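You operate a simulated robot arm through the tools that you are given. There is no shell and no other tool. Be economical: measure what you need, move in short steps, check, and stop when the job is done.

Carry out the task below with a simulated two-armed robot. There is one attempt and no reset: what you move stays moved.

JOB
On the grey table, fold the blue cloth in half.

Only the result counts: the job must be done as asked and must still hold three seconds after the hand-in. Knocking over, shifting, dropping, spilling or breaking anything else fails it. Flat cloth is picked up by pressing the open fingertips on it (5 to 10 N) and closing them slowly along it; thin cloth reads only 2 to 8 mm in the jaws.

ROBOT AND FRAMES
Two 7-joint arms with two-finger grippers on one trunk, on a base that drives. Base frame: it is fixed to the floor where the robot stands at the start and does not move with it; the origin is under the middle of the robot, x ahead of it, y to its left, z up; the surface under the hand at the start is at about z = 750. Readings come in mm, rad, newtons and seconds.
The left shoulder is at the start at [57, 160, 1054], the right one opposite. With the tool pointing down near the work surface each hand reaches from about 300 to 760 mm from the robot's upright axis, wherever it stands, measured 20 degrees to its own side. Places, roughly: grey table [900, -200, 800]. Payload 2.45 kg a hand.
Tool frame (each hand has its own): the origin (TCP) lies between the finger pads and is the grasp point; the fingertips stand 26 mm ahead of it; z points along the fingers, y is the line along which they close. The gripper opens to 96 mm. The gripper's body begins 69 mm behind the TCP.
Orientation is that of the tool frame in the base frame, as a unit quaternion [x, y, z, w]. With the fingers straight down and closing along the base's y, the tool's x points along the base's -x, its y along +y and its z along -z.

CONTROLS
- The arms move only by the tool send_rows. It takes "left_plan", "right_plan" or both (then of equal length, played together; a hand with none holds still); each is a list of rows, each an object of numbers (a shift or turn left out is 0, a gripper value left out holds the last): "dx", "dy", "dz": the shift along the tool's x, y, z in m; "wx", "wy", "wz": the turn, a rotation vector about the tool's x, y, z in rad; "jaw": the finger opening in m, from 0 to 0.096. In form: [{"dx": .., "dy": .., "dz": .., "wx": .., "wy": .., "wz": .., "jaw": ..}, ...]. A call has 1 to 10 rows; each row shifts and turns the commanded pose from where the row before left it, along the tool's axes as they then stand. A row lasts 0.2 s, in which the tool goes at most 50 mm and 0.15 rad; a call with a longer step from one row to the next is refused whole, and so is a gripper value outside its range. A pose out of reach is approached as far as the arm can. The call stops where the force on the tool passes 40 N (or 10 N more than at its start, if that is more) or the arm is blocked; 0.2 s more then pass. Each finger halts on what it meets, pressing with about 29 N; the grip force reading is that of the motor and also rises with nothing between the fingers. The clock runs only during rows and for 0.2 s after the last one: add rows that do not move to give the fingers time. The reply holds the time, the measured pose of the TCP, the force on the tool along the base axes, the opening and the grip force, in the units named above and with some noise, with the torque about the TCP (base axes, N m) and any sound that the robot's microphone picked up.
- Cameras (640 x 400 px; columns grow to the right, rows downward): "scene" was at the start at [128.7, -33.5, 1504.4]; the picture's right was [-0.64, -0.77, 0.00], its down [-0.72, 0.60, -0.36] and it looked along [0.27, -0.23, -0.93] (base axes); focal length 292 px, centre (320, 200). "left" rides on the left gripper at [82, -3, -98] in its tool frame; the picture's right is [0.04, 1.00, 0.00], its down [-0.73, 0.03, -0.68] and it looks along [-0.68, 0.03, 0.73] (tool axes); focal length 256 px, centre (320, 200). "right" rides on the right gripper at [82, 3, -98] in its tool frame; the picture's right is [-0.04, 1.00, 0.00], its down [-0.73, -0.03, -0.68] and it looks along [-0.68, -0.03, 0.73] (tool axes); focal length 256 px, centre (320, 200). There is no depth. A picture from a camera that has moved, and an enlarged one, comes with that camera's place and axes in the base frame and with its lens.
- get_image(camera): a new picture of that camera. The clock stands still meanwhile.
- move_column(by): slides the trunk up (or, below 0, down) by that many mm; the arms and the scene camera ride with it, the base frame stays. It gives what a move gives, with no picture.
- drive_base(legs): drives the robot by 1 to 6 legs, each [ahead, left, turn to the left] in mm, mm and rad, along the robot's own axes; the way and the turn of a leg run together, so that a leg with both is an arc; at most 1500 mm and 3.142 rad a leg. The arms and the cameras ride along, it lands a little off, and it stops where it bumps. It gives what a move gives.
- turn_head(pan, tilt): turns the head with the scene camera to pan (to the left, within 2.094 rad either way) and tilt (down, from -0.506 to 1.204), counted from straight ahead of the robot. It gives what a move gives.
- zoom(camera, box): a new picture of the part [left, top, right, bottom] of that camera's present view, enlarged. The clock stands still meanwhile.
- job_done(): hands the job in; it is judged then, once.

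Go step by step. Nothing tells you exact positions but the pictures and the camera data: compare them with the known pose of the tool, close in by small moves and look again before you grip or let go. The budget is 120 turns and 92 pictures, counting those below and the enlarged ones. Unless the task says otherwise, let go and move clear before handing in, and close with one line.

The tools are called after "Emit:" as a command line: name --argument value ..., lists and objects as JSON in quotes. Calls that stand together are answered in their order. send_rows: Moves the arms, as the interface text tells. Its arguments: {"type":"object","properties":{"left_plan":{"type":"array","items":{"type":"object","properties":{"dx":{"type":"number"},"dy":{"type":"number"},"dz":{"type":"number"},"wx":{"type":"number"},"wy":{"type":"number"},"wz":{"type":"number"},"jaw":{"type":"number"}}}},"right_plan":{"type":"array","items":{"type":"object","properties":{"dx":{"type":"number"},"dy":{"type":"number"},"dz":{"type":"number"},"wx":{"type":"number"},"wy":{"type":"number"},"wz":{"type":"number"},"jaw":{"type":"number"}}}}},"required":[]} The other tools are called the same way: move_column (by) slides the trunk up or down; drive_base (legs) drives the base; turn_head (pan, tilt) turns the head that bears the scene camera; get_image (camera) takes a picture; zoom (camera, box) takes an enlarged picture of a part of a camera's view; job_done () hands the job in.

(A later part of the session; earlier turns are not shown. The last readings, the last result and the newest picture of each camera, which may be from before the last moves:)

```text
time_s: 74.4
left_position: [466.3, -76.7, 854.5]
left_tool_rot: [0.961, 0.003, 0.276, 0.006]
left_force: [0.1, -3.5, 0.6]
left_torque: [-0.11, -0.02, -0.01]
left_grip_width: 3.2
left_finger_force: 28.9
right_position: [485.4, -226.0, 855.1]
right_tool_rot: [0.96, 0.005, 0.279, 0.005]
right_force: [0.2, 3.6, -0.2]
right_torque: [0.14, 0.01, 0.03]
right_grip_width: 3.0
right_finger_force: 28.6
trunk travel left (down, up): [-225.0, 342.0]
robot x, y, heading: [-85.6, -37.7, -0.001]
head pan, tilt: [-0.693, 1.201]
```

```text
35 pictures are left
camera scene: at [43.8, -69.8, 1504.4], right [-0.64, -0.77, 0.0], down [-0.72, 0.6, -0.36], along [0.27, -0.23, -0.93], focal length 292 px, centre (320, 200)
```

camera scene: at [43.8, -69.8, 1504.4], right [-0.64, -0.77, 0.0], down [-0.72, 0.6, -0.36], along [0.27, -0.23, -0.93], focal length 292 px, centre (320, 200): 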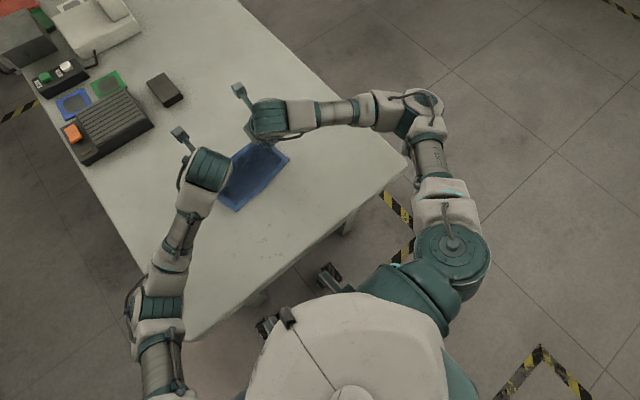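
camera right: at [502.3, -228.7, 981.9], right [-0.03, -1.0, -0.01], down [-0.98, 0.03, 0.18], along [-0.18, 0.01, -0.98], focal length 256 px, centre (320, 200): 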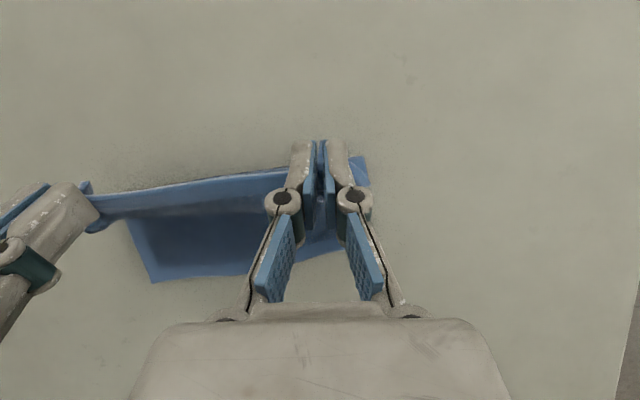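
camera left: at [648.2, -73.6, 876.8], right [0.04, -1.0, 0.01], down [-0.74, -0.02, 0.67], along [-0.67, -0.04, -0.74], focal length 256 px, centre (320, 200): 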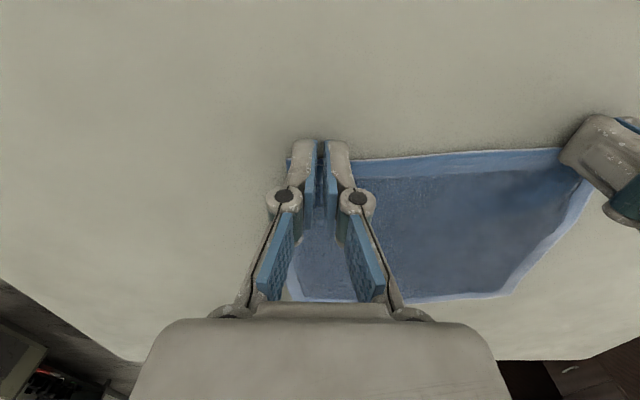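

The cloth now hangs in the correct sense. I go on with the second half, tilting further, and check reach midway.

Emit:
send_rows --right_plan '[{"dx": -0.0136, "dz": -0.0063, "wy": 0.065}, {"dx": -0.0137, "dz": -0.0056, "wy": 0.065}, {"dx": -0.0138, "dz": -0.0047, "wy": 0.065}, {"dx": -0.0137, "dz": -0.0039, "wy": 0.065}, {"dx": -0.0135, "dz": -0.003, "wy": 0.065}]' --left_plan '[{"dx": -0.0136, "dz": -0.0063, "wy": 0.065}, {"dx": -0.0137, "dz": -0.0056, "wy": 0.065}, {"dx": -0.0138, "dz": -0.0047, "wy": 0.065}, {"dx": -0.0137, "dz": -0.0039, "wy": 0.065}, {"dx": -0.0135, "dz": -0.003, "wy": 0.065}]'

Emit:
get_image --camera "right"

Emit:
get_image --camera "left"

```text
time_s: 75.6
left_position: [398.4, -77.5, 831.9]
left_tool_rot: [0.904, 0.004, 0.428, 0.006]
left_force: [0.2, -3.2, -0.7]
left_torque: [-0.09, 0.01, -0.03]
left_grip_width: 3.2
left_finger_force: 29.0
right_position: [417.3, -226.2, 830.2]
right_tool_rot: [0.902, 0.005, 0.431, 0.005]
right_force: [-0.5, 3.3, -0.5]
right_torque: [0.1, 0.03, 0.08]
right_grip_width: 3.2
right_finger_force: 28.6
trunk travel left (down, up): [-225.0, 342.0]
robot x, y, heading: [-85.5, -36.6, 0.0]
head pan, tilt: [-0.693, 1.201]
```

```text
34 pictures are left
camera right: at [394.3, -229.5, 954.2], right [-0.02, -1.0, -0.02], down [-0.99, 0.02, -0.14], along [0.14, 0.02, -0.99], focal length 256 px, centre (320, 200)
```

right: 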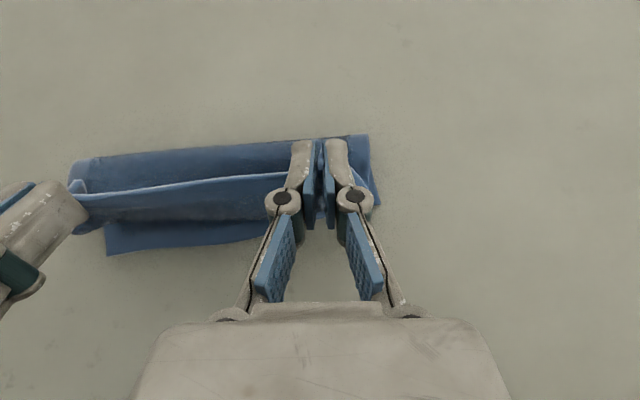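

```text
33 pictures are left
camera left: at [373.4, -72.4, 955.5], right [0.03, -1.0, 0.04], down [-0.99, -0.03, -0.14], along [0.14, -0.04, -0.99], focal length 256 px, centre (320, 200)
```

left: 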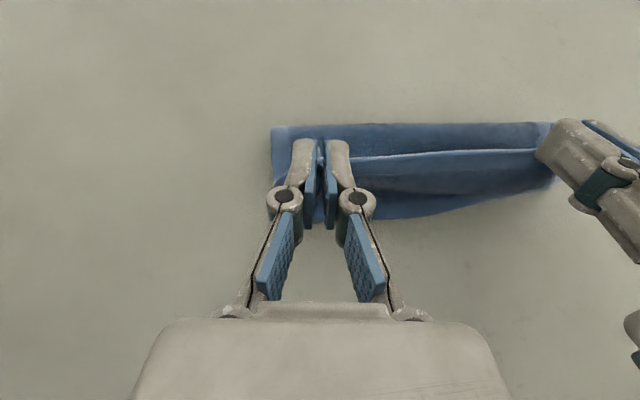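

The tangent is better, but the fold line has peeled back toward x≈474 because the cloth is stiff. I will first pull the top layer over flat, overshooting toward the robot, and afterwards regrip the edge from above to place it properly.

Emit:
send_rows --right_plan '[{"dx": -0.0091, "dz": -0.0054}, {"dx": -0.0091, "dz": -0.0054}, {"dx": -0.0091, "dz": -0.0054}, {"dx": -0.0091, "dz": -0.0054}, {"dx": -0.0091, "dz": -0.0054}, {}]' --left_plan '[{"dx": -0.0091, "dz": -0.0054}, {"dx": -0.0091, "dz": -0.0054}, {"dx": -0.0091, "dz": -0.0054}, {"dx": -0.0091, "dz": -0.0054}, {"dx": -0.0091, "dz": -0.0054}, {}]'

Emit:
get_image --camera "right"

Emit:
get_image --camera "left"

```text
time_s: 77.0
left_position: [348.7, -78.0, 812.2]
left_tool_rot: [0.904, 0.004, 0.426, 0.005]
left_force: [1.3, -3.2, 0.4]
left_torque: [-0.07, -0.04, -0.07]
left_grip_width: 3.3
left_finger_force: 29.5
right_position: [369.6, -228.0, 810.3]
right_tool_rot: [0.903, 0.004, 0.43, 0.005]
right_force: [-0.9, 3.3, 0.4]
right_torque: [0.13, 0.01, 0.09]
right_grip_width: 3.1
right_finger_force: 28.9
trunk travel left (down, up): [-225.0, 342.0]
robot x, y, heading: [-85.8, -34.5, 0.0]
head pan, tilt: [-0.693, 1.201]
```

```text
32 pictures are left
camera right: at [345.7, -230.2, 936.2], right [-0.02, -1.0, -0.02], down [-0.99, 0.02, -0.14], along [0.14, 0.02, -0.99], focal length 256 px, centre (320, 200)
```

right: 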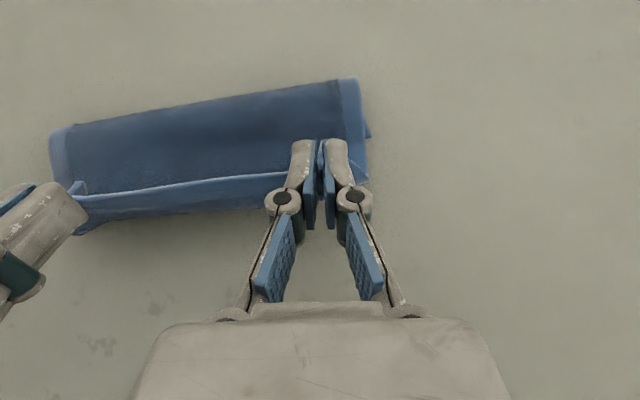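

```text
31 pictures are left
camera left: at [324.0, -72.3, 936.8], right [0.03, -1.0, 0.04], down [-0.99, -0.03, -0.13], along [0.14, -0.04, -0.99], focal length 256 px, centre (320, 200)
```

left: 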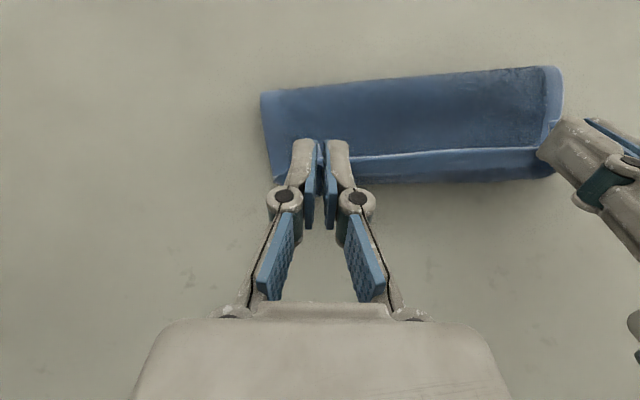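

No reach trouble here. I continue pulling back and down until the top layer is straight.

Emit:
send_rows --right_plan '[{"dx": -0.0104, "dz": -0.0031}, {"dx": -0.0104, "dz": -0.0031}, {"dx": -0.0104, "dz": -0.0031}, {"dx": -0.0104, "dz": -0.0031}, {}]' --left_plan '[{"dx": -0.0104, "dz": -0.0031}, {"dx": -0.0104, "dz": -0.0031}, {"dx": -0.0104, "dz": -0.0031}, {"dx": -0.0104, "dz": -0.0031}, {}]'

Emit:
get_image --camera "right"

Emit:
get_image --camera "left"

```text
time_s: 78.2
left_position: [313.4, -78.6, 788.4]
left_tool_rot: [0.905, 0.004, 0.426, 0.005]
left_force: [-0.1, 0.5, 0.7]
left_torque: [-0.02, 0.01, 0.02]
left_grip_width: 3.3
left_finger_force: 29.0
right_position: [350.5, -212.0, 791.9]
right_tool_rot: [0.904, 0.004, 0.427, 0.007]
right_force: [0.8, -0.5, -0.9]
right_torque: [0.05, 0.02, 0.01]
right_grip_width: 2.7
right_finger_force: 28.7
right hand out of reach, approached as far as the arm can: row 1, 2, 3, 4
trunk travel left (down, up): [-225.0, 342.0]
robot x, y, heading: [-82.9, -35.3, 0.002]
head pan, tilt: [-0.693, 1.201]
```

```text
30 pictures are left
camera right: at [326.6, -213.8, 917.1], right [-0.02, -1.0, -0.02], down [-0.99, 0.03, -0.14], along [0.14, 0.01, -0.99], focal length 256 px, centre (320, 200)
```

right: 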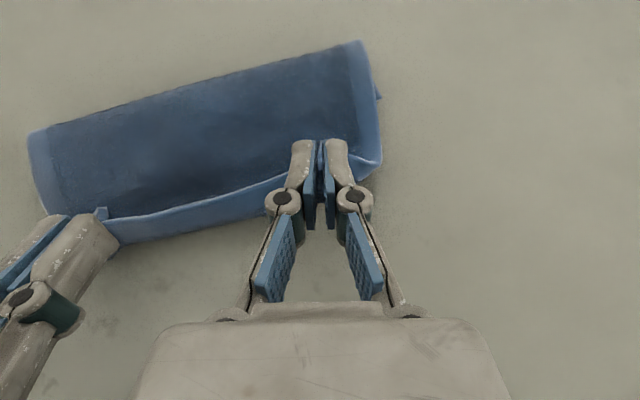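

```text
29 pictures are left
camera left: at [288.2, -73.0, 913.1], right [0.03, -1.0, 0.04], down [-0.99, -0.03, -0.13], along [0.14, -0.04, -0.99], focal length 256 px, centre (320, 200)
```

left: 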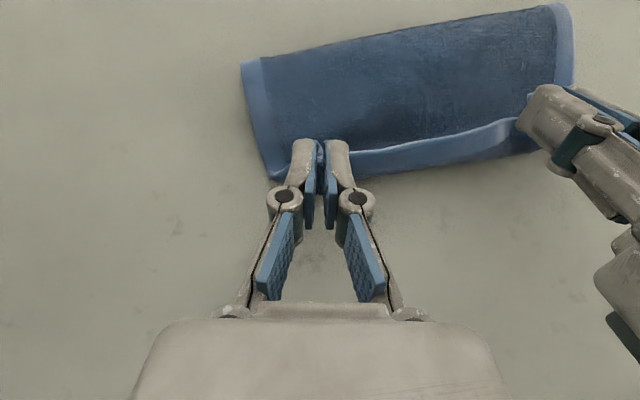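

Pulling this way skews the fold. A better way is to lift the whole cloth by the held edge so it hangs, lay the hanging lower half toward +x, and then bring the held edge over it in +x. In that direction the grip already points the right way. I lift it now.

Emit:
send_rows --right_plan '[{"dx": 0.0146, "dy": 0.0013, "dz": -0.0122, "wy": -0.0875}, {"dx": 0.0135, "dy": 0.0013, "dz": -0.0134, "wy": -0.0875}, {"dx": 0.0122, "dy": 0.0013, "dz": -0.0145, "wy": -0.0875}, {"dx": 0.0109, "dy": 0.0013, "dz": -0.0155, "wy": -0.0875}, {"dx": 0.0095, "dy": 0.0013, "dz": -0.0164, "wy": -0.0875}, {"dx": 0.0081, "dy": 0.0013, "dz": -0.0172, "wy": -0.0875}, {"dx": 0.0065, "dy": 0.0013, "dz": -0.0178, "wy": -0.0875}, {"dx": 0.0049, "dy": 0.0013, "dz": -0.0183, "wy": -0.0875}, {"dx": 0.0033, "dy": 0.0013, "dz": -0.0187, "wy": -0.0875}, {"dx": 0.0017, "dy": 0.0013, "dz": -0.0189, "wy": -0.0875}]' --left_plan '[{"dx": 0.0158, "dz": -0.0108, "wy": -0.0875}, {"dx": 0.0148, "dz": -0.0121, "wy": -0.0875}, {"dx": 0.0136, "dz": -0.0133, "wy": -0.0875}, {"dx": 0.0124, "dz": -0.0145, "wy": -0.0875}, {"dx": 0.0111, "dz": -0.0155, "wy": -0.0875}, {"dx": 0.0097, "dz": -0.0164, "wy": -0.0875}, {"dx": 0.0082, "dz": -0.0172, "wy": -0.0875}, {"dx": 0.0066, "dz": -0.0178, "wy": -0.0875}, {"dx": 0.0051, "dz": -0.0184, "wy": -0.0875}, {"dx": 0.0035, "dz": -0.0187, "wy": -0.0875}]'

Emit:
get_image --camera "scene"

Emit:
get_image --camera "right"

```text
time_s: 80.4
left_position: [328.2, -74.9, 977.7]
left_tool_rot: [1.0, 0.001, 0.002, 0.007]
left_force: [0.8, 0.0, -0.4]
left_torque: [0.01, -0.03, 0.04]
left_grip_width: 3.3
left_finger_force: 29.2
right_position: [351.5, -220.7, 979.9]
right_tool_rot: [1.0, 0.003, 0.006, 0.006]
right_force: [-0.3, 0.7, 0.0]
right_torque: [-0.01, -0.01, -0.04]
right_grip_width: 3.1
right_finger_force: 29.7
right hand out of reach, approached as far as the arm can: row 1
trunk travel left (down, up): [-225.0, 342.0]
robot x, y, heading: [-83.9, -34.1, -0.003]
head pan, tilt: [-0.693, 1.201]
```

```text
28 pictures are left
camera scene: at [44.7, -69.4, 1504.3], right [-0.64, -0.77, 0.0], down [-0.72, 0.6, -0.36], along [0.27, -0.23, -0.93], focal length 292 px, centre (320, 200)
```

scene: 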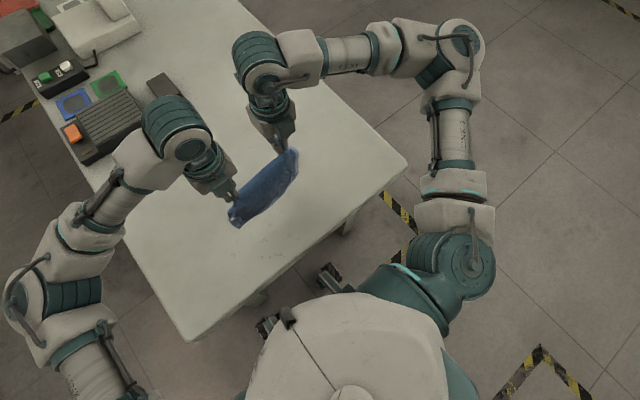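

```text
27 pictures are left
camera right: at [433.4, -222.3, 1078.5], right [-0.03, -1.0, 0.01], down [-0.74, 0.03, 0.67], along [-0.67, 0.01, -0.74], focal length 256 px, centre (320, 200)
```

right: 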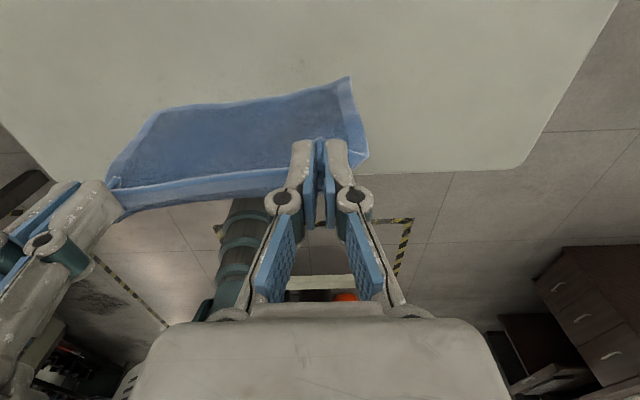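

The cloth hangs freely with its bottom edge about 40 mm above the table. I carry it out to about x = 540, level.

Emit:
send_rows --right_plan '[{"dx": 0.01}, {"dx": 0.02}, {"dx": 0.022}, {"dx": 0.022}, {"dx": 0.022}, {"dx": 0.022}, {"dx": 0.022}, {"dx": 0.022}, {"dx": 0.018}, {"dx": 0.009}]' --left_plan '[{"dx": 0.01}, {"dx": 0.02}, {"dx": 0.0225}, {"dx": 0.0225}, {"dx": 0.0225}, {"dx": 0.0225}, {"dx": 0.0225}, {"dx": 0.0225}, {"dx": 0.0185}, {"dx": 0.0095}]'

Emit:
send_rows --right_plan '[{}, {}, {"dz": 0.008}, {"dz": 0.01}, {"dz": 0.01}, {"dz": 0.006}, {}, {}]' --left_plan '[{}, {}, {"dz": 0.008}, {"dz": 0.01}, {"dz": 0.01}, {"dz": 0.006}, {}, {}]'

Emit:
get_image --camera "right"

Emit:
zoom --camera "scene" --box '[180, 60, 340, 220]'

```text
time_s: 82.6
left_position: [524.3, -75.4, 980.7]
left_tool_rot: [1.0, 0.0, 0.004, 0.006]
left_force: [0.5, -0.3, -0.5]
left_torque: [-0.05, 0.0, 0.03]
left_grip_width: 3.4
left_finger_force: 29.1
right_position: [541.0, -219.9, 983.3]
right_tool_rot: [1.0, 0.002, 0.007, 0.006]
right_force: [0.0, -0.5, -0.1]
right_torque: [0.03, -0.03, -0.05]
right_grip_width: 2.8
right_finger_force: 29.0
trunk travel left (down, up): [-225.0, 342.0]
robot x, y, heading: [-87.9, -36.3, -0.002]
head pan, tilt: [-0.693, 1.201]
```

```text
time_s: 84.4
left_position: [524.2, -75.7, 946.4]
left_tool_rot: [1.0, 0.0, 0.004, 0.007]
left_force: [-0.8, -0.5, -0.6]
left_torque: [-0.03, 0.01, -0.01]
left_grip_width: 3.3
left_finger_force: 28.9
right_position: [541.2, -219.8, 948.6]
right_tool_rot: [1.0, 0.003, 0.007, 0.007]
right_force: [-0.4, 0.4, 0.2]
right_torque: [-0.04, 0.0, -0.05]
right_grip_width: 3.1
right_finger_force: 29.4
trunk travel left (down, up): [-225.0, 342.0]
robot x, y, heading: [-81.4, -33.6, 0.001]
head pan, tilt: [-0.693, 1.201]
```

```text
26 pictures are left
camera right: at [622.9, -222.4, 1047.6], right [-0.04, -1.0, 0.01], down [-0.74, 0.03, 0.67], along [-0.67, 0.01, -0.74], focal length 256 px, centre (320, 200)
```

right: 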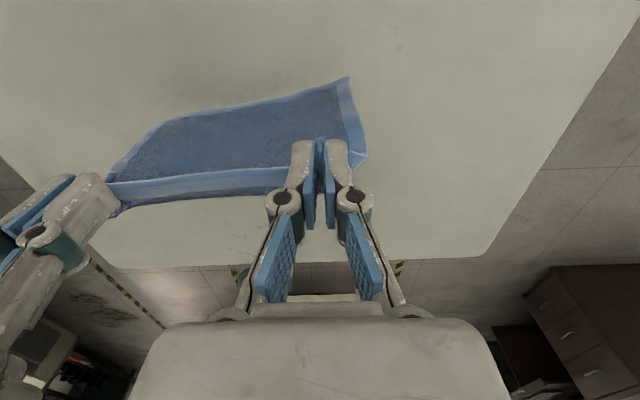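

```text
2.50 times, centred on (260, 140) of scene
camera zoom: at [46.3, -69.4, 1504.2], right [-0.64, -0.77, 0.0], down [-0.72, 0.6, -0.36], along [0.27, -0.23, -0.93], focal length 730 px, centre (470, 350)
```

zoom: 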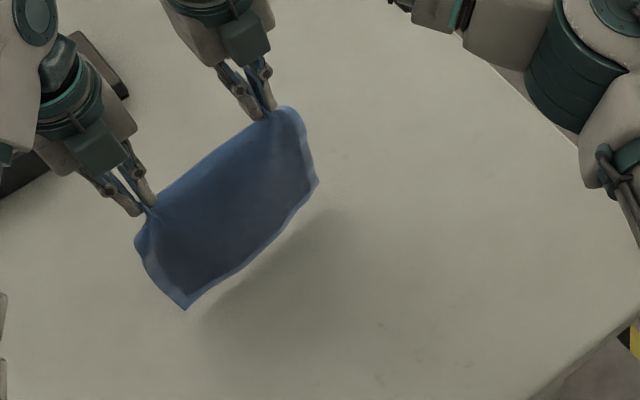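

The bottom edge hangs about 20 mm above the table, directly below the hands. I lower while moving toward the robot, so the lower half lies down trailing toward +x.

Emit:
send_rows --right_plan '[{"dx": -0.003, "dz": 0.008}, {"dx": -0.006, "dz": 0.009}, {"dx": -0.01, "dz": 0.009}, {"dx": -0.011, "dz": 0.009}, {"dx": -0.011, "dz": 0.009}, {"dx": -0.011, "dz": 0.009}]' --left_plan '[{"dx": -0.003, "dz": 0.008}, {"dx": -0.006, "dz": 0.009}, {"dx": -0.01, "dz": 0.009}, {"dx": -0.011, "dz": 0.009}, {"dx": -0.011, "dz": 0.009}, {"dx": -0.011, "dz": 0.009}]'

Emit:
get_image --camera "right"

Emit:
zoom --camera "scene" --box '[180, 60, 340, 220]'

```text
time_s: 85.8
left_position: [472.2, -76.2, 892.8]
left_tool_rot: [1.0, 0.001, 0.005, 0.006]
left_force: [-0.5, 0.0, -0.3]
left_torque: [-0.01, -0.01, -0.04]
left_grip_width: 3.3
left_finger_force: 29.2
right_position: [489.8, -221.8, 894.4]
right_tool_rot: [1.0, 0.002, 0.007, 0.007]
right_force: [0.4, -0.7, -0.1]
right_torque: [0.01, -0.03, -0.05]
right_grip_width: 3.1
right_finger_force: 29.1
trunk travel left (down, up): [-225.0, 342.0]
robot x, y, heading: [-86.1, -38.3, 0.001]
head pan, tilt: [-0.693, 1.201]
```

```text
24 pictures are left
camera right: at [571.0, -222.9, 993.9], right [-0.03, -1.0, 0.01], down [-0.74, 0.03, 0.67], along [-0.67, 0.01, -0.74], focal length 256 px, centre (320, 200)
```

right: 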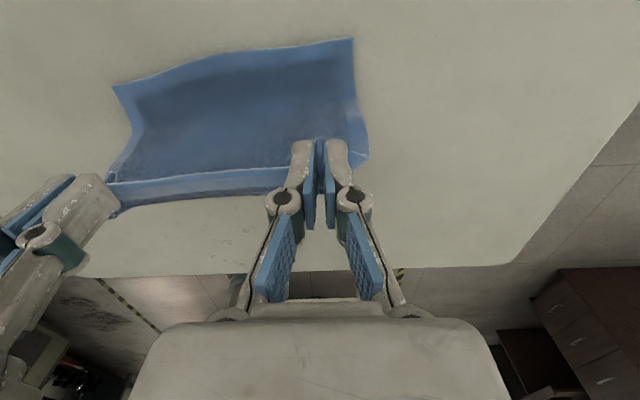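

```text
2.50 times, centred on (260, 140) of scene
camera zoom: at [45.7, -69.5, 1504.2], right [-0.64, -0.77, 0.0], down [-0.72, 0.6, -0.36], along [0.27, -0.23, -0.93], focal length 730 px, centre (470, 350)
```

zoom: 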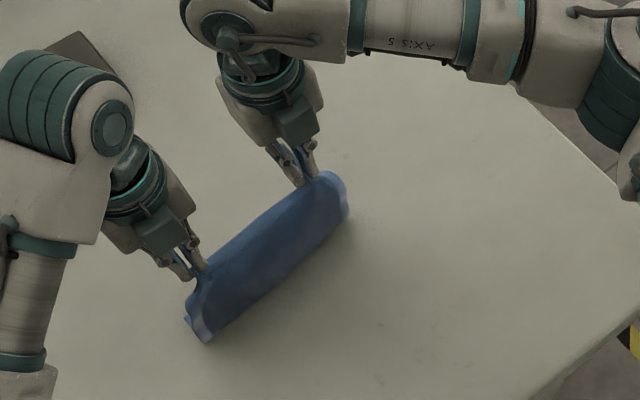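

The lower half is trailing nicely toward +x, with its bottom edge at about x = 528 on the right and 498 on the left. I continue until half of the cloth is down.

Emit:
send_rows --right_plan '[{"dx": -0.01, "dz": 0.008}, {"dx": -0.011, "dz": 0.008}, {"dx": -0.011, "dz": 0.008}, {"dx": -0.011, "dz": 0.008}, {"dx": -0.01, "dz": 0.007}, {}]' --left_plan '[{"dx": -0.011, "dz": 0.008}, {"dx": -0.012, "dz": 0.008}, {"dx": -0.012, "dz": 0.008}, {"dx": -0.012, "dz": 0.008}, {"dx": -0.012, "dz": 0.007}, {}]'

Emit:
get_image --camera "right"

Emit:
zoom --camera "scene" --box '[180, 60, 340, 220]'

```text
time_s: 87.2
left_position: [413.7, -77.0, 853.0]
left_tool_rot: [1.0, 0.001, 0.003, 0.006]
left_force: [0.5, -0.6, 0.1]
left_torque: [-0.02, 0.02, 0.02]
left_grip_width: 3.4
left_finger_force: 29.3
right_position: [438.5, -221.2, 854.5]
right_tool_rot: [1.0, 0.003, 0.007, 0.006]
right_force: [-0.2, -0.3, 0.3]
right_torque: [-0.01, -0.02, -0.03]
right_grip_width: 3.3
right_finger_force: 29.1
trunk travel left (down, up): [-225.0, 342.0]
robot x, y, heading: [-83.6, -35.6, -0.0]
head pan, tilt: [-0.693, 1.201]
```

```text
22 pictures are left
camera right: at [519.1, -223.0, 953.9], right [-0.03, -1.0, 0.01], down [-0.74, 0.03, 0.67], along [-0.67, 0.01, -0.74], focal length 256 px, centre (320, 200)
```

right: 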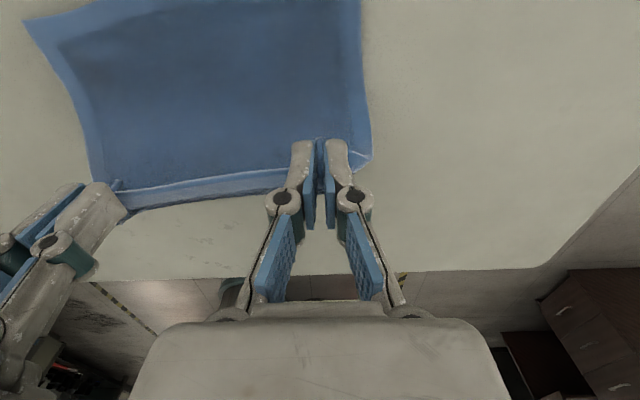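

```text
2.50 times, centred on (260, 140) of scene
camera zoom: at [45.3, -69.5, 1504.2], right [-0.64, -0.77, 0.0], down [-0.72, 0.6, -0.36], along [0.27, -0.23, -0.93], focal length 730 px, centre (470, 350)
```

zoom: 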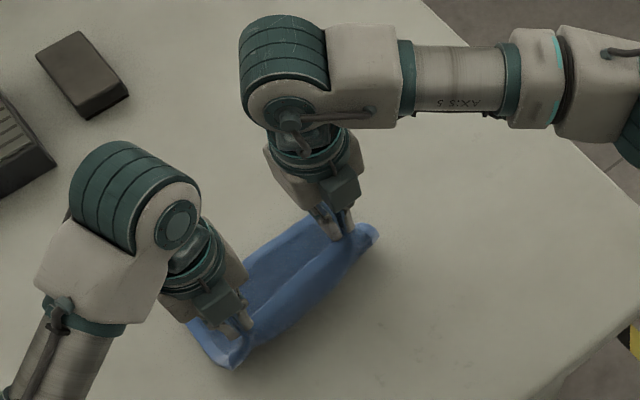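

Half is down and the lower edge has stayed put at about x = 528 and 500. I now bring the held edge over toward +x and down, on top of it.

Emit:
send_rows --right_plan '[{"dx": 0.0117, "dz": 0.004}, {"dx": 0.0115, "dz": 0.005}, {"dx": 0.0113, "dz": 0.0057}, {"dx": 0.0107, "dz": 0.0064}, {"dx": 0.0101, "dz": 0.0071}, {"dx": 0.0093, "dz": 0.0077}, {"dx": 0.0084, "dz": 0.0082}]' --left_plan '[{"dx": 0.0115, "dz": 0.004}, {"dx": 0.0113, "dz": 0.005}, {"dx": 0.011, "dz": 0.0057}, {"dx": 0.0104, "dz": 0.0064}, {"dx": 0.0098, "dz": 0.0071}, {"dx": 0.009, "dz": 0.0077}, {"dx": 0.008, "dz": 0.0082}]'

Emit:
get_image --camera "right"

Emit:
zoom --camera "scene" --box '[180, 60, 340, 220]'

```text
time_s: 88.8
left_position: [485.6, -77.7, 809.9]
left_tool_rot: [1.0, 0.001, 0.003, 0.006]
left_force: [1.0, -0.1, -1.0]
left_torque: [-0.05, 0.0, 0.01]
left_grip_width: 3.3
left_finger_force: 29.3
right_position: [512.1, -222.0, 811.4]
right_tool_rot: [1.0, 0.003, 0.007, 0.007]
right_force: [0.6, 1.2, 0.1]
right_torque: [0.03, -0.02, -0.05]
right_grip_width: 3.1
right_finger_force: 28.6
trunk travel left (down, up): [-225.0, 342.0]
robot x, y, heading: [-84.8, -35.1, 0.003]
head pan, tilt: [-0.693, 1.201]
```

```text
20 pictures are left
camera right: at [593.0, -224.3, 911.0], right [-0.03, -1.0, 0.01], down [-0.74, 0.03, 0.67], along [-0.67, 0.01, -0.74], focal length 256 px, centre (320, 200)
```

right: 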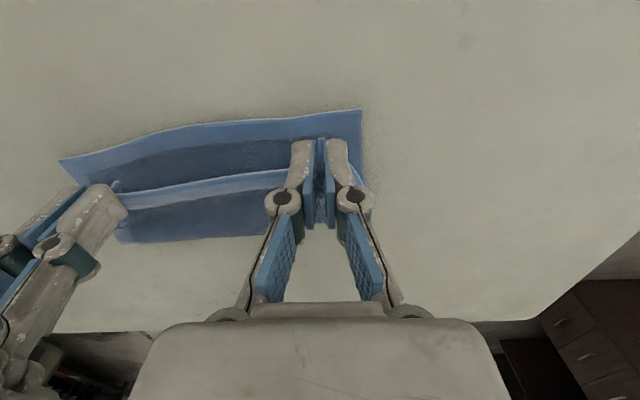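

```text
2.50 times, centred on (260, 140) of scene
camera zoom: at [46.4, -69.4, 1504.1], right [-0.64, -0.77, 0.0], down [-0.72, 0.6, -0.36], along [0.27, -0.23, -0.93], focal length 730 px, centre (470, 350)
```

zoom: 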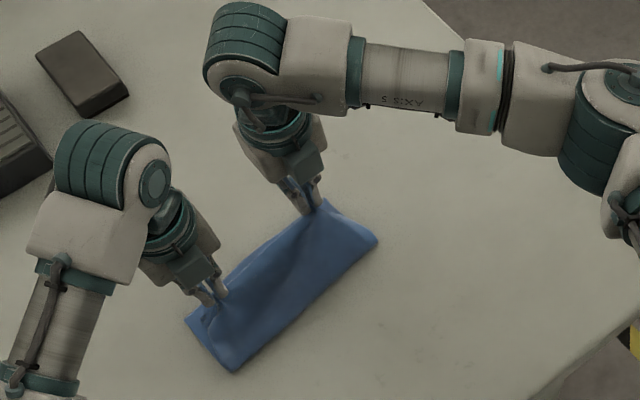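

Very good: the fold line lies at about x = 437 and 408, with the lower edge at 526 and 495, so the halves are equal. I set the held edge down on the lower edge.

Emit:
send_rows --right_plan '[{"dx": 0.006, "dz": 0.008}, {"dx": 0.006, "dz": 0.008}, {"dx": 0.004, "dz": 0.007}, {"dz": 0.003}, {}]' --left_plan '[{"dx": 0.005, "dz": 0.008}, {"dx": 0.004, "dz": 0.008}, {"dx": 0.003, "dz": 0.006}, {"dz": 0.003}, {}]'

Emit:
get_image --camera "right"

Emit:
get_image --camera "left"

```text
time_s: 90.0
left_position: [497.8, -79.4, 783.4]
left_tool_rot: [1.0, 0.001, 0.004, 0.007]
left_force: [-1.0, 0.2, 0.3]
left_torque: [-0.02, -0.02, 0.03]
left_grip_width: 3.2
left_finger_force: 28.7
right_position: [526.5, -221.9, 787.1]
right_tool_rot: [1.0, 0.002, 0.007, 0.006]
right_force: [-0.2, 1.1, 0.5]
right_torque: [0.05, -0.01, -0.07]
right_grip_width: 2.9
right_finger_force: 29.0
trunk travel left (down, up): [-225.0, 342.0]
robot x, y, heading: [-83.9, -37.9, -0.001]
head pan, tilt: [-0.693, 1.201]
```

```text
18 pictures are left
camera right: at [608.9, -224.3, 885.5], right [-0.04, -1.0, 0.01], down [-0.74, 0.03, 0.67], along [-0.67, 0.01, -0.74], focal length 256 px, centre (320, 200)
```

right: 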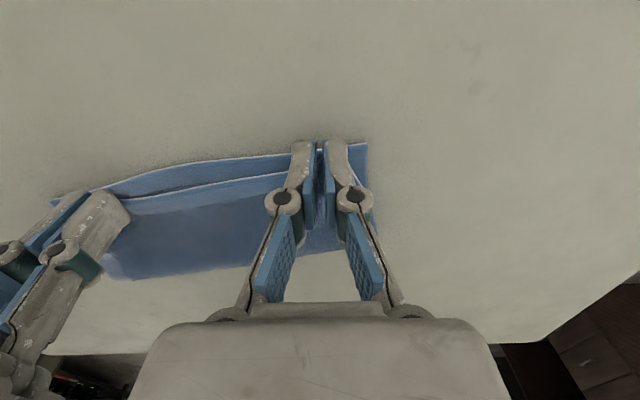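

```text
17 pictures are left
camera left: at [577.6, -72.8, 882.5], right [0.04, -1.0, 0.01], down [-0.74, -0.02, 0.67], along [-0.67, -0.04, -0.74], focal length 256 px, centre (320, 200)
```

left: 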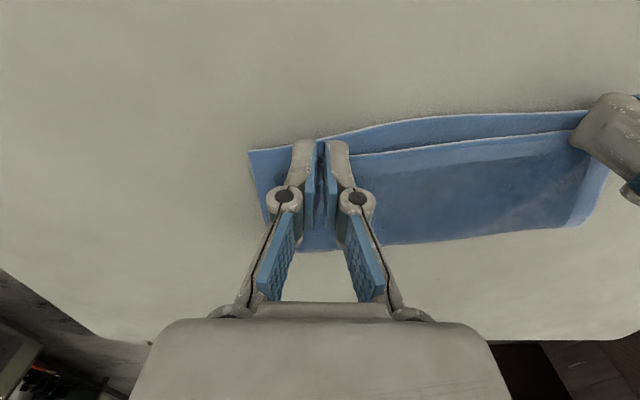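

The upper edge is about 7 mm short of the lower one. I nudge both hands 6 mm further, touch down, and release.

Emit:
send_rows --right_plan '[{"dx": 0.003}, {"dx": 0.003, "dz": 0.002}, {"dz": 0.003}, {}, {"jaw": 0.01}, {"jaw": 0.02}, {"jaw": 0.03}, {"dz": -0.006}, {"dz": -0.01}, {"dz": -0.03}]' --left_plan '[{"dx": 0.003}, {"dx": 0.003, "dz": 0.001}, {"dz": 0.001}, {}, {"jaw": 0.01}, {"jaw": 0.02}, {"jaw": 0.03}, {"dz": -0.006}, {"dz": -0.01}, {"dz": -0.03}]'

Emit:
get_image --camera "right"

Emit:
get_image --camera "left"

```text
time_s: 92.2
left_position: [501.5, -76.9, 829.1]
left_tool_rot: [1.0, 0.001, 0.004, 0.007]
left_force: [-0.3, 0.0, -0.1]
left_torque: [0.01, -0.01, -0.01]
left_grip_width: 30.0
left_finger_force: 0.1
right_position: [531.5, -221.0, 828.8]
right_tool_rot: [1.0, 0.002, 0.008, 0.007]
right_force: [0.6, 0.0, -0.1]
right_torque: [-0.01, -0.04, 0.01]
right_grip_width: 30.0
right_finger_force: 0.1
trunk travel left (down, up): [-225.0, 342.0]
robot x, y, heading: [-84.1, -33.0, 0.002]
head pan, tilt: [-0.693, 1.201]
```

```text
16 pictures are left
camera right: at [613.5, -223.5, 927.5], right [-0.04, -1.0, 0.01], down [-0.74, 0.04, 0.67], along [-0.67, 0.01, -0.74], focal length 256 px, centre (320, 200)
```

right: 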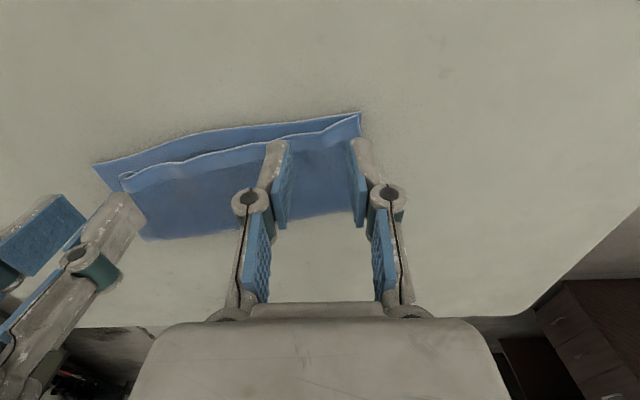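

```text
15 pictures are left
camera left: at [582.2, -71.0, 928.2], right [0.04, -1.0, 0.01], down [-0.74, -0.02, 0.67], along [-0.67, -0.04, -0.74], focal length 256 px, centre (320, 200)
```

left: 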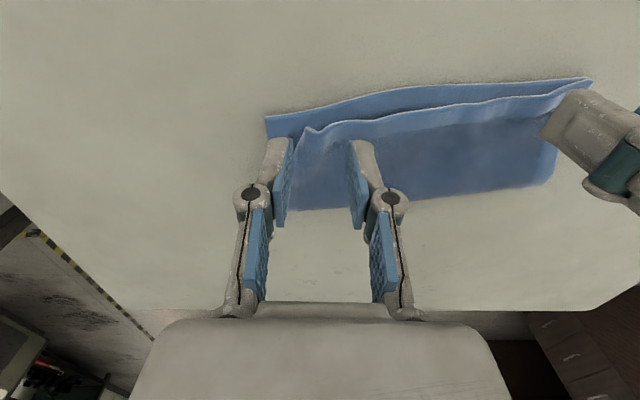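

The fold is down. The right corner is aligned, but the left upper corner is still drawn in by about 30 mm from the gathering. I move the hands up and aside to see it clearly.

Emit:
send_rows --right_plan '[{"dz": -0.04}, {"dy": 0.03, "dz": -0.03}, {"dy": 0.035}, {"dy": 0.03}, {}]' --left_plan '[{"dz": -0.04}, {"dy": -0.03, "dz": -0.03}, {"dy": -0.035}, {"dy": -0.03}, {}]'

Emit:
zoom --camera "scene" --box '[200, 90, 320, 220]'

Emit:
zoom --camera "left" --box '[300, 60, 640, 260]'

```text
time_s: 93.4
left_position: [502.0, 19.6, 897.4]
left_tool_rot: [1.0, 0.001, 0.004, 0.007]
left_force: [0.3, -0.5, -0.7]
left_torque: [0.01, 0.02, 0.0]
left_grip_width: 30.3
left_finger_force: 0.0
right_position: [532.5, -315.1, 898.1]
right_tool_rot: [1.0, 0.003, 0.006, 0.007]
right_force: [0.5, -0.4, -0.2]
right_torque: [0.01, -0.01, 0.02]
right_grip_width: 30.1
right_finger_force: 0.1
trunk travel left (down, up): [-225.0, 342.0]
robot x, y, heading: [-85.6, -38.8, 0.002]
head pan, tilt: [-0.693, 1.201]
```

```text
3.08 times, centred on (260, 155) of scene
camera zoom: at [46.3, -69.0, 1504.1], right [-0.64, -0.77, 0.0], down [-0.72, 0.6, -0.36], along [0.27, -0.23, -0.93], focal length 899 px, centre (505, 338)
```

zoom: 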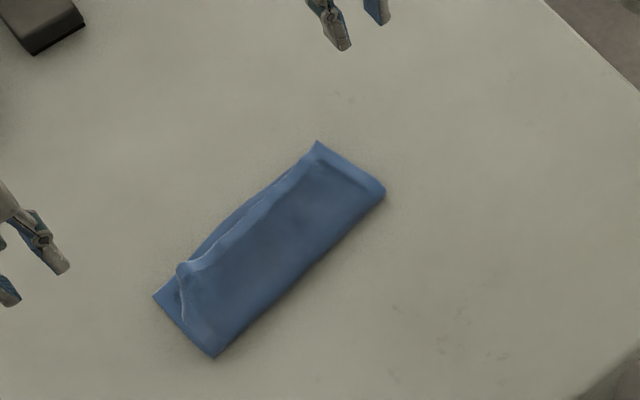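

```text
1.88 times, centred on (470, 160) of left
camera zoom: at [582.4, 24.1, 995.6], right [0.04, -1.0, 0.01], down [-0.74, -0.02, 0.67], along [-0.67, -0.04, -0.74], focal length 482 px, centre (38, 275)
```

zoom: 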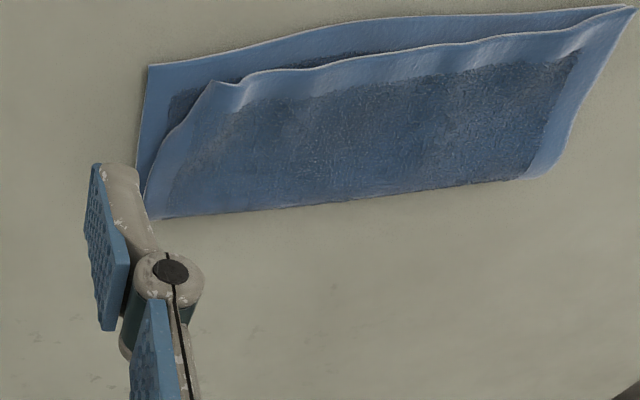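

The fold is good apart from corner D, which sits at about [497,-69] while it should be near [503,-37]. I will press closed left fingers lightly by that corner and slide it outward.

Emit:
send_rows --left_plan '[{"dx": -0.005, "dy": 0.034, "jaw": 0.0}, {"dx": -0.005, "dy": 0.034}, {"dx": -0.004, "dy": 0.033}, {"dz": 0.03}, {"dz": 0.03}, {"dz": 0.03}, {"dz": 0.012}, {}, {}]'

Emit:
zoom --camera "left" --box '[200, 60, 460, 260]'

```text
time_s: 95.4
left_position: [489.2, -83.1, 797.0]
left_tool_rot: [1.0, 0.0, 0.003, 0.006]
left_force: [-0.1, -0.1, 0.4]
left_torque: [0.0, -0.01, -0.02]
left_grip_width: 0.0
left_finger_force: 28.5
right_position: [532.7, -314.8, 897.1]
right_tool_rot: [1.0, 0.003, 0.007, 0.007]
right_force: [-0.2, 0.2, -0.2]
right_torque: [-0.02, -0.01, -0.01]
right_grip_width: 29.7
right_finger_force: 0.1
trunk travel left (down, up): [-225.0, 342.0]
robot x, y, heading: [-85.2, -36.0, 0.002]
head pan, tilt: [-0.693, 1.201]
```

```text
2.00 times, centred on (330, 160) of left
camera zoom: at [568.6, -78.7, 894.8], right [0.04, -1.0, 0.01], down [-0.74, -0.02, 0.67], along [-0.67, -0.04, -0.74], focal length 512 px, centre (300, 280)
```

zoom: 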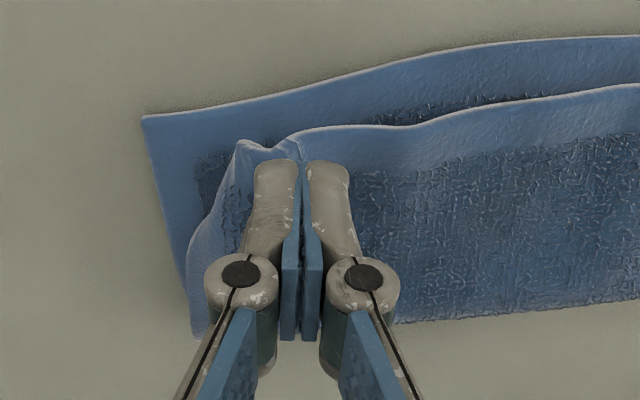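

The fingers are just behind the wrinkle. I lower to a light press.

Emit:
send_rows --left_plan '[{"dz": 0.005}, {"dz": 0.004}, {"dz": 0.003}, {"dz": 0.002}, {}]'

```text
time_s: 96.6
left_position: [488.4, -84.7, 783.1]
left_tool_rot: [1.0, 0.001, 0.004, 0.007]
left_force: [-0.1, 0.1, 2.1]
left_torque: [0.03, -0.02, 0.02]
left_grip_width: 0.0
left_finger_force: 27.9
right_position: [532.3, -315.3, 898.7]
right_tool_rot: [1.0, 0.003, 0.008, 0.007]
right_force: [-0.9, -0.1, 0.2]
right_torque: [0.0, 0.0, 0.01]
right_grip_width: 30.0
right_finger_force: 0.1
trunk travel left (down, up): [-225.0, 342.0]
robot x, y, heading: [-87.1, -33.1, 0.002]
head pan, tilt: [-0.693, 1.201]
```

Light contact, 2 N. I slide the corner outward 28 mm and lift off.

Emit:
send_rows --left_plan '[{"dy": -0.004, "dx": 0.001}, {"dy": -0.004, "dx": 0.001}, {"dy": -0.004, "dx": 0.001}, {"dy": -0.004, "dx": 0.001}, {"dy": -0.004, "dx": 0.001}, {"dy": -0.004}, {"dy": -0.004}, {}, {"dz": -0.02}, {"dz": -0.03}]'

Emit:
zoom --camera "left" --box '[200, 40, 640, 280]'

```text
time_s: 98.8
left_position: [493.8, -54.7, 833.3]
left_tool_rot: [1.0, 0.001, 0.003, 0.007]
left_force: [0.6, 0.1, 0.6]
left_torque: [-0.01, 0.0, 0.03]
left_grip_width: 0.0
left_finger_force: 28.6
right_position: [532.7, -314.0, 899.1]
right_tool_rot: [1.0, 0.003, 0.006, 0.006]
right_force: [1.0, -0.5, 0.9]
right_torque: [0.0, 0.0, 0.0]
right_grip_width: 30.1
right_finger_force: 0.0
trunk travel left (down, up): [-225.0, 342.0]
robot x, y, heading: [-82.4, -35.5, 0.002]
head pan, tilt: [-0.693, 1.201]
```

```text
1.45 times, centred on (420, 160) of left
camera zoom: at [573.6, -50.5, 931.1], right [0.04, -1.0, 0.01], down [-0.74, -0.02, 0.67], along [-0.67, -0.04, -0.74], focal length 372 px, centre (174, 258)
```

zoom: 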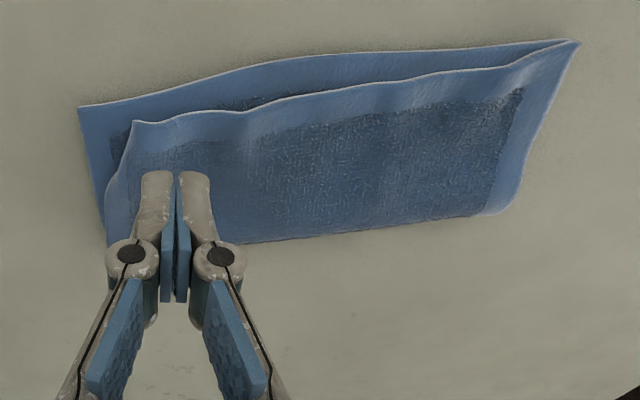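

The wrinkle is smaller, but the lower layer slid along with it: the whole cloth moved about 25 mm in +y. I will pin the right end with the right hand's closed fingers and slide the left corner again.

Emit:
send_rows --right_plan '[{"dx": -0.009, "dy": -0.034, "jaw": 0.0}, {"dx": -0.009, "dy": -0.034}, {"dx": -0.01, "dy": -0.034}, {"dz": 0.03}, {"dz": 0.03}, {"dz": 0.03}, {"dz": 0.012}, {}, {}]' --left_plan '[{"dx": -0.004, "dy": 0.008}, {}, {}, {"dz": 0.015}, {"dz": 0.015}, {"dz": 0.006}, {}, {}, {}]'

Emit:
get_image --camera "right"

Emit:
get_image --camera "left"

```text
time_s: 100.8
left_position: [488.6, -64.0, 796.3]
left_tool_rot: [1.0, 0.002, 0.003, 0.007]
left_force: [0.3, 0.6, -0.4]
left_torque: [0.02, -0.01, -0.01]
left_grip_width: 0.0
left_finger_force: 28.7
right_position: [505.1, -214.5, 793.8]
right_tool_rot: [1.0, 0.003, 0.007, 0.007]
right_force: [-0.5, 0.2, -0.8]
right_torque: [0.0, -0.05, -0.03]
right_grip_width: 0.0
right_finger_force: 28.1
trunk travel left (down, up): [-225.0, 342.0]
robot x, y, heading: [-84.7, -36.4, -0.0]
head pan, tilt: [-0.693, 1.201]
```

```text
10 pictures are left
camera right: at [587.1, -216.5, 894.1], right [-0.04, -1.0, 0.01], down [-0.74, 0.03, 0.67], along [-0.67, 0.01, -0.74], focal length 256 px, centre (320, 200)
```

right: 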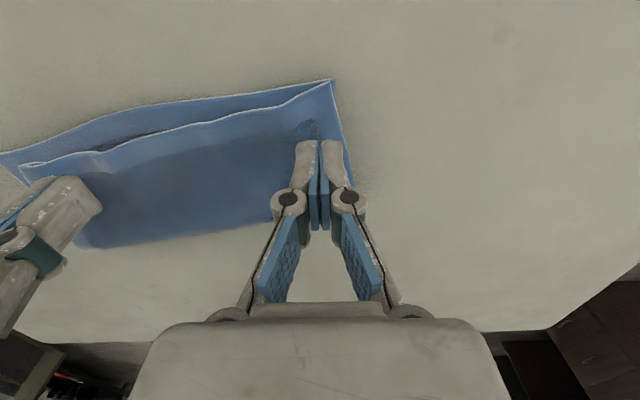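

```text
9 pictures are left
camera left: at [569.8, -58.4, 894.0], right [0.04, -1.0, 0.01], down [-0.74, -0.02, 0.67], along [-0.67, -0.04, -0.74], focal length 256 px, centre (320, 200)
```

left: 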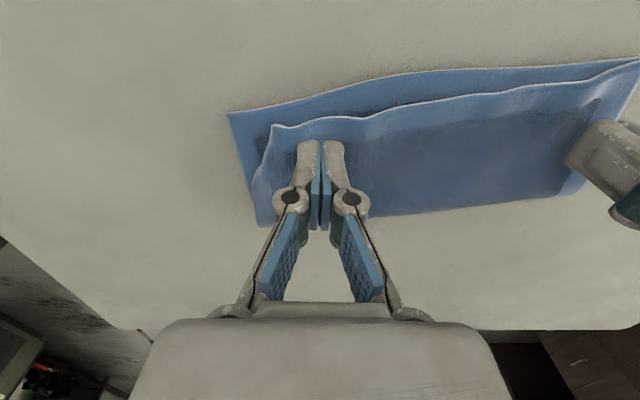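

Both hands are placed well. I press the right firmly and the left lightly.

Emit:
send_rows --right_plan '[{"dz": 0.005}, {"dz": 0.005}, {"dz": 0.003}, {"dz": 0.002}, {}]' --left_plan '[{"dz": 0.005}, {"dz": 0.004}, {"dz": 0.003}, {"dz": 0.001}, {}]'

```text
time_s: 102.0
left_position: [490.2, -63.5, 784.2]
left_tool_rot: [1.0, 0.001, 0.004, 0.006]
left_force: [0.6, -0.3, 0.2]
left_torque: [0.02, -0.03, 0.02]
left_grip_width: 0.0
left_finger_force: 28.7
right_position: [505.8, -214.7, 781.6]
right_tool_rot: [1.0, 0.002, 0.008, 0.006]
right_force: [-0.2, 0.6, 5.8]
right_torque: [-0.01, 0.0, 0.0]
right_grip_width: 0.2
right_finger_force: 28.2
trunk travel left (down, up): [-225.0, 342.0]
robot x, y, heading: [-83.2, -34.8, -0.002]
head pan, tilt: [-0.693, 1.201]
```

Emit:
send_rows --right_plan '[{"dz": 0.002}, {}, {}, {}, {}, {}, {}, {}, {}, {}]' --left_plan '[{"dz": 0.0014}, {}, {"dy": -0.004, "dx": 0.001}, {"dy": -0.004, "dx": 0.001}, {"dy": -0.004, "dx": 0.001}, {"dy": -0.004, "dx": 0.001}, {"dy": -0.004}, {"dy": -0.003}, {"dy": -0.003}, {}]'

Emit:
send_rows --right_plan '[{}, {}, {}, {"dz": -0.01}, {"dz": -0.03}, {"dz": -0.04}, {"dz": -0.04}, {"dy": 0.04}, {"dy": 0.04}, {"dy": 0.03}]' --left_plan '[{"dz": -0.02}, {"dz": -0.03}, {"dz": -0.04}, {"dz": -0.03}, {}, {}, {}, {"dy": -0.03}, {"dy": -0.03}, {"dy": -0.02}]'

Emit:
get_image --camera "left"

Emit:
zoom --camera "scene" --box '[200, 90, 320, 220]'

```text
time_s: 104.2
left_position: [492.9, -37.8, 782.5]
left_tool_rot: [1.0, 0.001, 0.005, 0.007]
left_force: [0.6, -4.0, 3.6]
left_torque: [-0.11, 0.02, -0.02]
left_grip_width: 0.0
left_finger_force: 28.2
right_position: [505.0, -215.2, 780.5]
right_tool_rot: [1.0, 0.003, 0.009, 0.006]
right_force: [4.9, 2.6, 23.1]
right_torque: [0.01, -0.05, 0.02]
right_grip_width: 0.0
right_finger_force: 28.3
trunk travel left (down, up): [-225.0, 342.0]
robot x, y, heading: [-87.2, -35.2, 0.003]
head pan, tilt: [-0.693, 1.201]
```

```text
time_s: 106.4
left_position: [492.8, 44.7, 901.4]
left_tool_rot: [1.0, 0.001, 0.004, 0.007]
left_force: [-0.5, -0.4, 0.2]
left_torque: [0.01, 0.01, 0.03]
left_grip_width: 0.0
left_finger_force: 28.6
right_position: [504.1, -325.6, 900.4]
right_tool_rot: [1.0, 0.003, 0.007, 0.006]
right_force: [0.6, -0.6, -0.8]
right_torque: [-0.01, 0.03, 0.0]
right_grip_width: 0.0
right_finger_force: 28.8
trunk travel left (down, up): [-225.0, 342.0]
robot x, y, heading: [-85.7, -37.5, 0.002]
head pan, tilt: [-0.693, 1.201]
```

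```text
8 pictures are left
camera left: at [572.4, 49.6, 999.6], right [0.04, -1.0, 0.01], down [-0.74, -0.02, 0.67], along [-0.67, -0.04, -0.74], focal length 256 px, centre (320, 200)
```

left: 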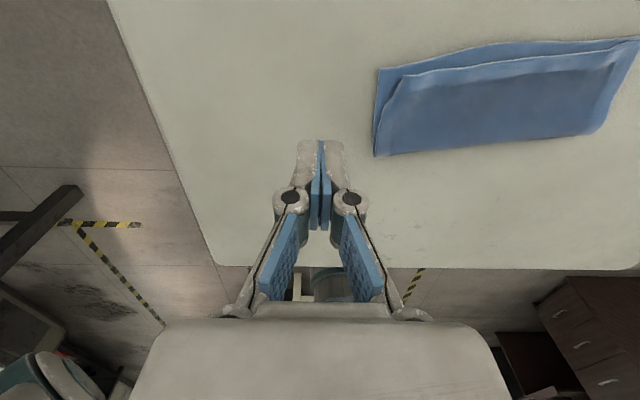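

```text
3.08 times, centred on (260, 155) of scene
camera zoom: at [45.3, -69.1, 1504.3], right [-0.64, -0.77, 0.0], down [-0.72, 0.6, -0.36], along [0.27, -0.23, -0.93], focal length 899 px, centre (505, 338)
```

zoom: 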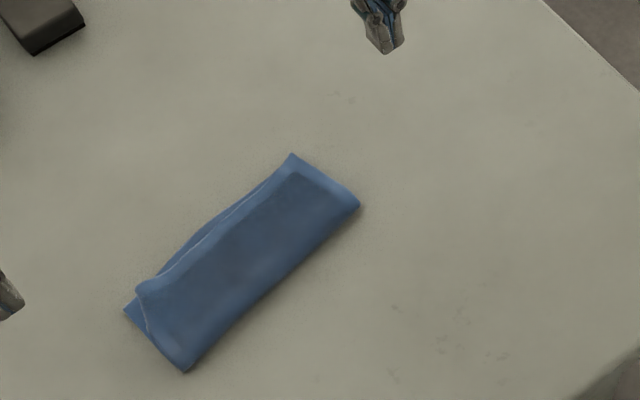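

Better: corner D is now about 24 mm in from C, and the rest is well aligned. I do one more pinned slide the same way.

Emit:
send_rows --right_plan '[{"dy": -0.037}, {"dy": -0.037}, {"dy": -0.036}, {"dz": 0.035}, {"dz": 0.035}, {"dz": 0.03}, {}, {}, {"dz": 0.008}, {"dz": 0.008}]' --left_plan '[{"dy": 0.035}, {"dy": 0.035}, {"dx": -0.003, "dy": 0.034}, {"dz": 0.035}, {"dz": 0.035}, {"dz": 0.03}, {}, {}, {"dz": 0.008}, {"dz": 0.008}]'

Emit:
send_rows --right_plan '[{"dz": 0.003}, {}, {}]' --left_plan '[{"dz": 0.002}, {}, {}]'

```text
time_s: 108.6
left_position: [493.0, -61.4, 786.4]
left_tool_rot: [1.0, 0.001, 0.003, 0.007]
left_force: [-0.2, -0.3, -1.0]
left_torque: [0.0, 0.0, 0.01]
left_grip_width: 0.1
left_finger_force: 28.5
right_position: [506.0, -214.3, 783.3]
right_tool_rot: [1.0, 0.003, 0.008, 0.006]
right_force: [0.6, 0.9, 1.1]
right_torque: [0.03, -0.06, 0.04]
right_grip_width: 0.0
right_finger_force: 28.4
trunk travel left (down, up): [-225.0, 342.0]
robot x, y, heading: [-86.2, -35.0, -0.003]
head pan, tilt: [-0.693, 1.201]
```

```text
time_s: 109.4
left_position: [490.9, -62.0, 783.9]
left_tool_rot: [1.0, 0.002, 0.004, 0.008]
left_force: [-0.6, -0.2, 0.0]
left_torque: [0.0, 0.0, -0.02]
left_grip_width: 0.2
left_finger_force: 28.4
right_position: [506.2, -215.4, 781.6]
right_tool_rot: [1.0, 0.002, 0.009, 0.006]
right_force: [2.7, -0.6, 10.8]
right_torque: [-0.01, -0.01, -0.04]
right_grip_width: 0.0
right_finger_force: 28.5
trunk travel left (down, up): [-225.0, 342.0]
robot x, y, heading: [-85.1, -37.6, 0.001]
head pan, tilt: [-0.693, 1.201]
```

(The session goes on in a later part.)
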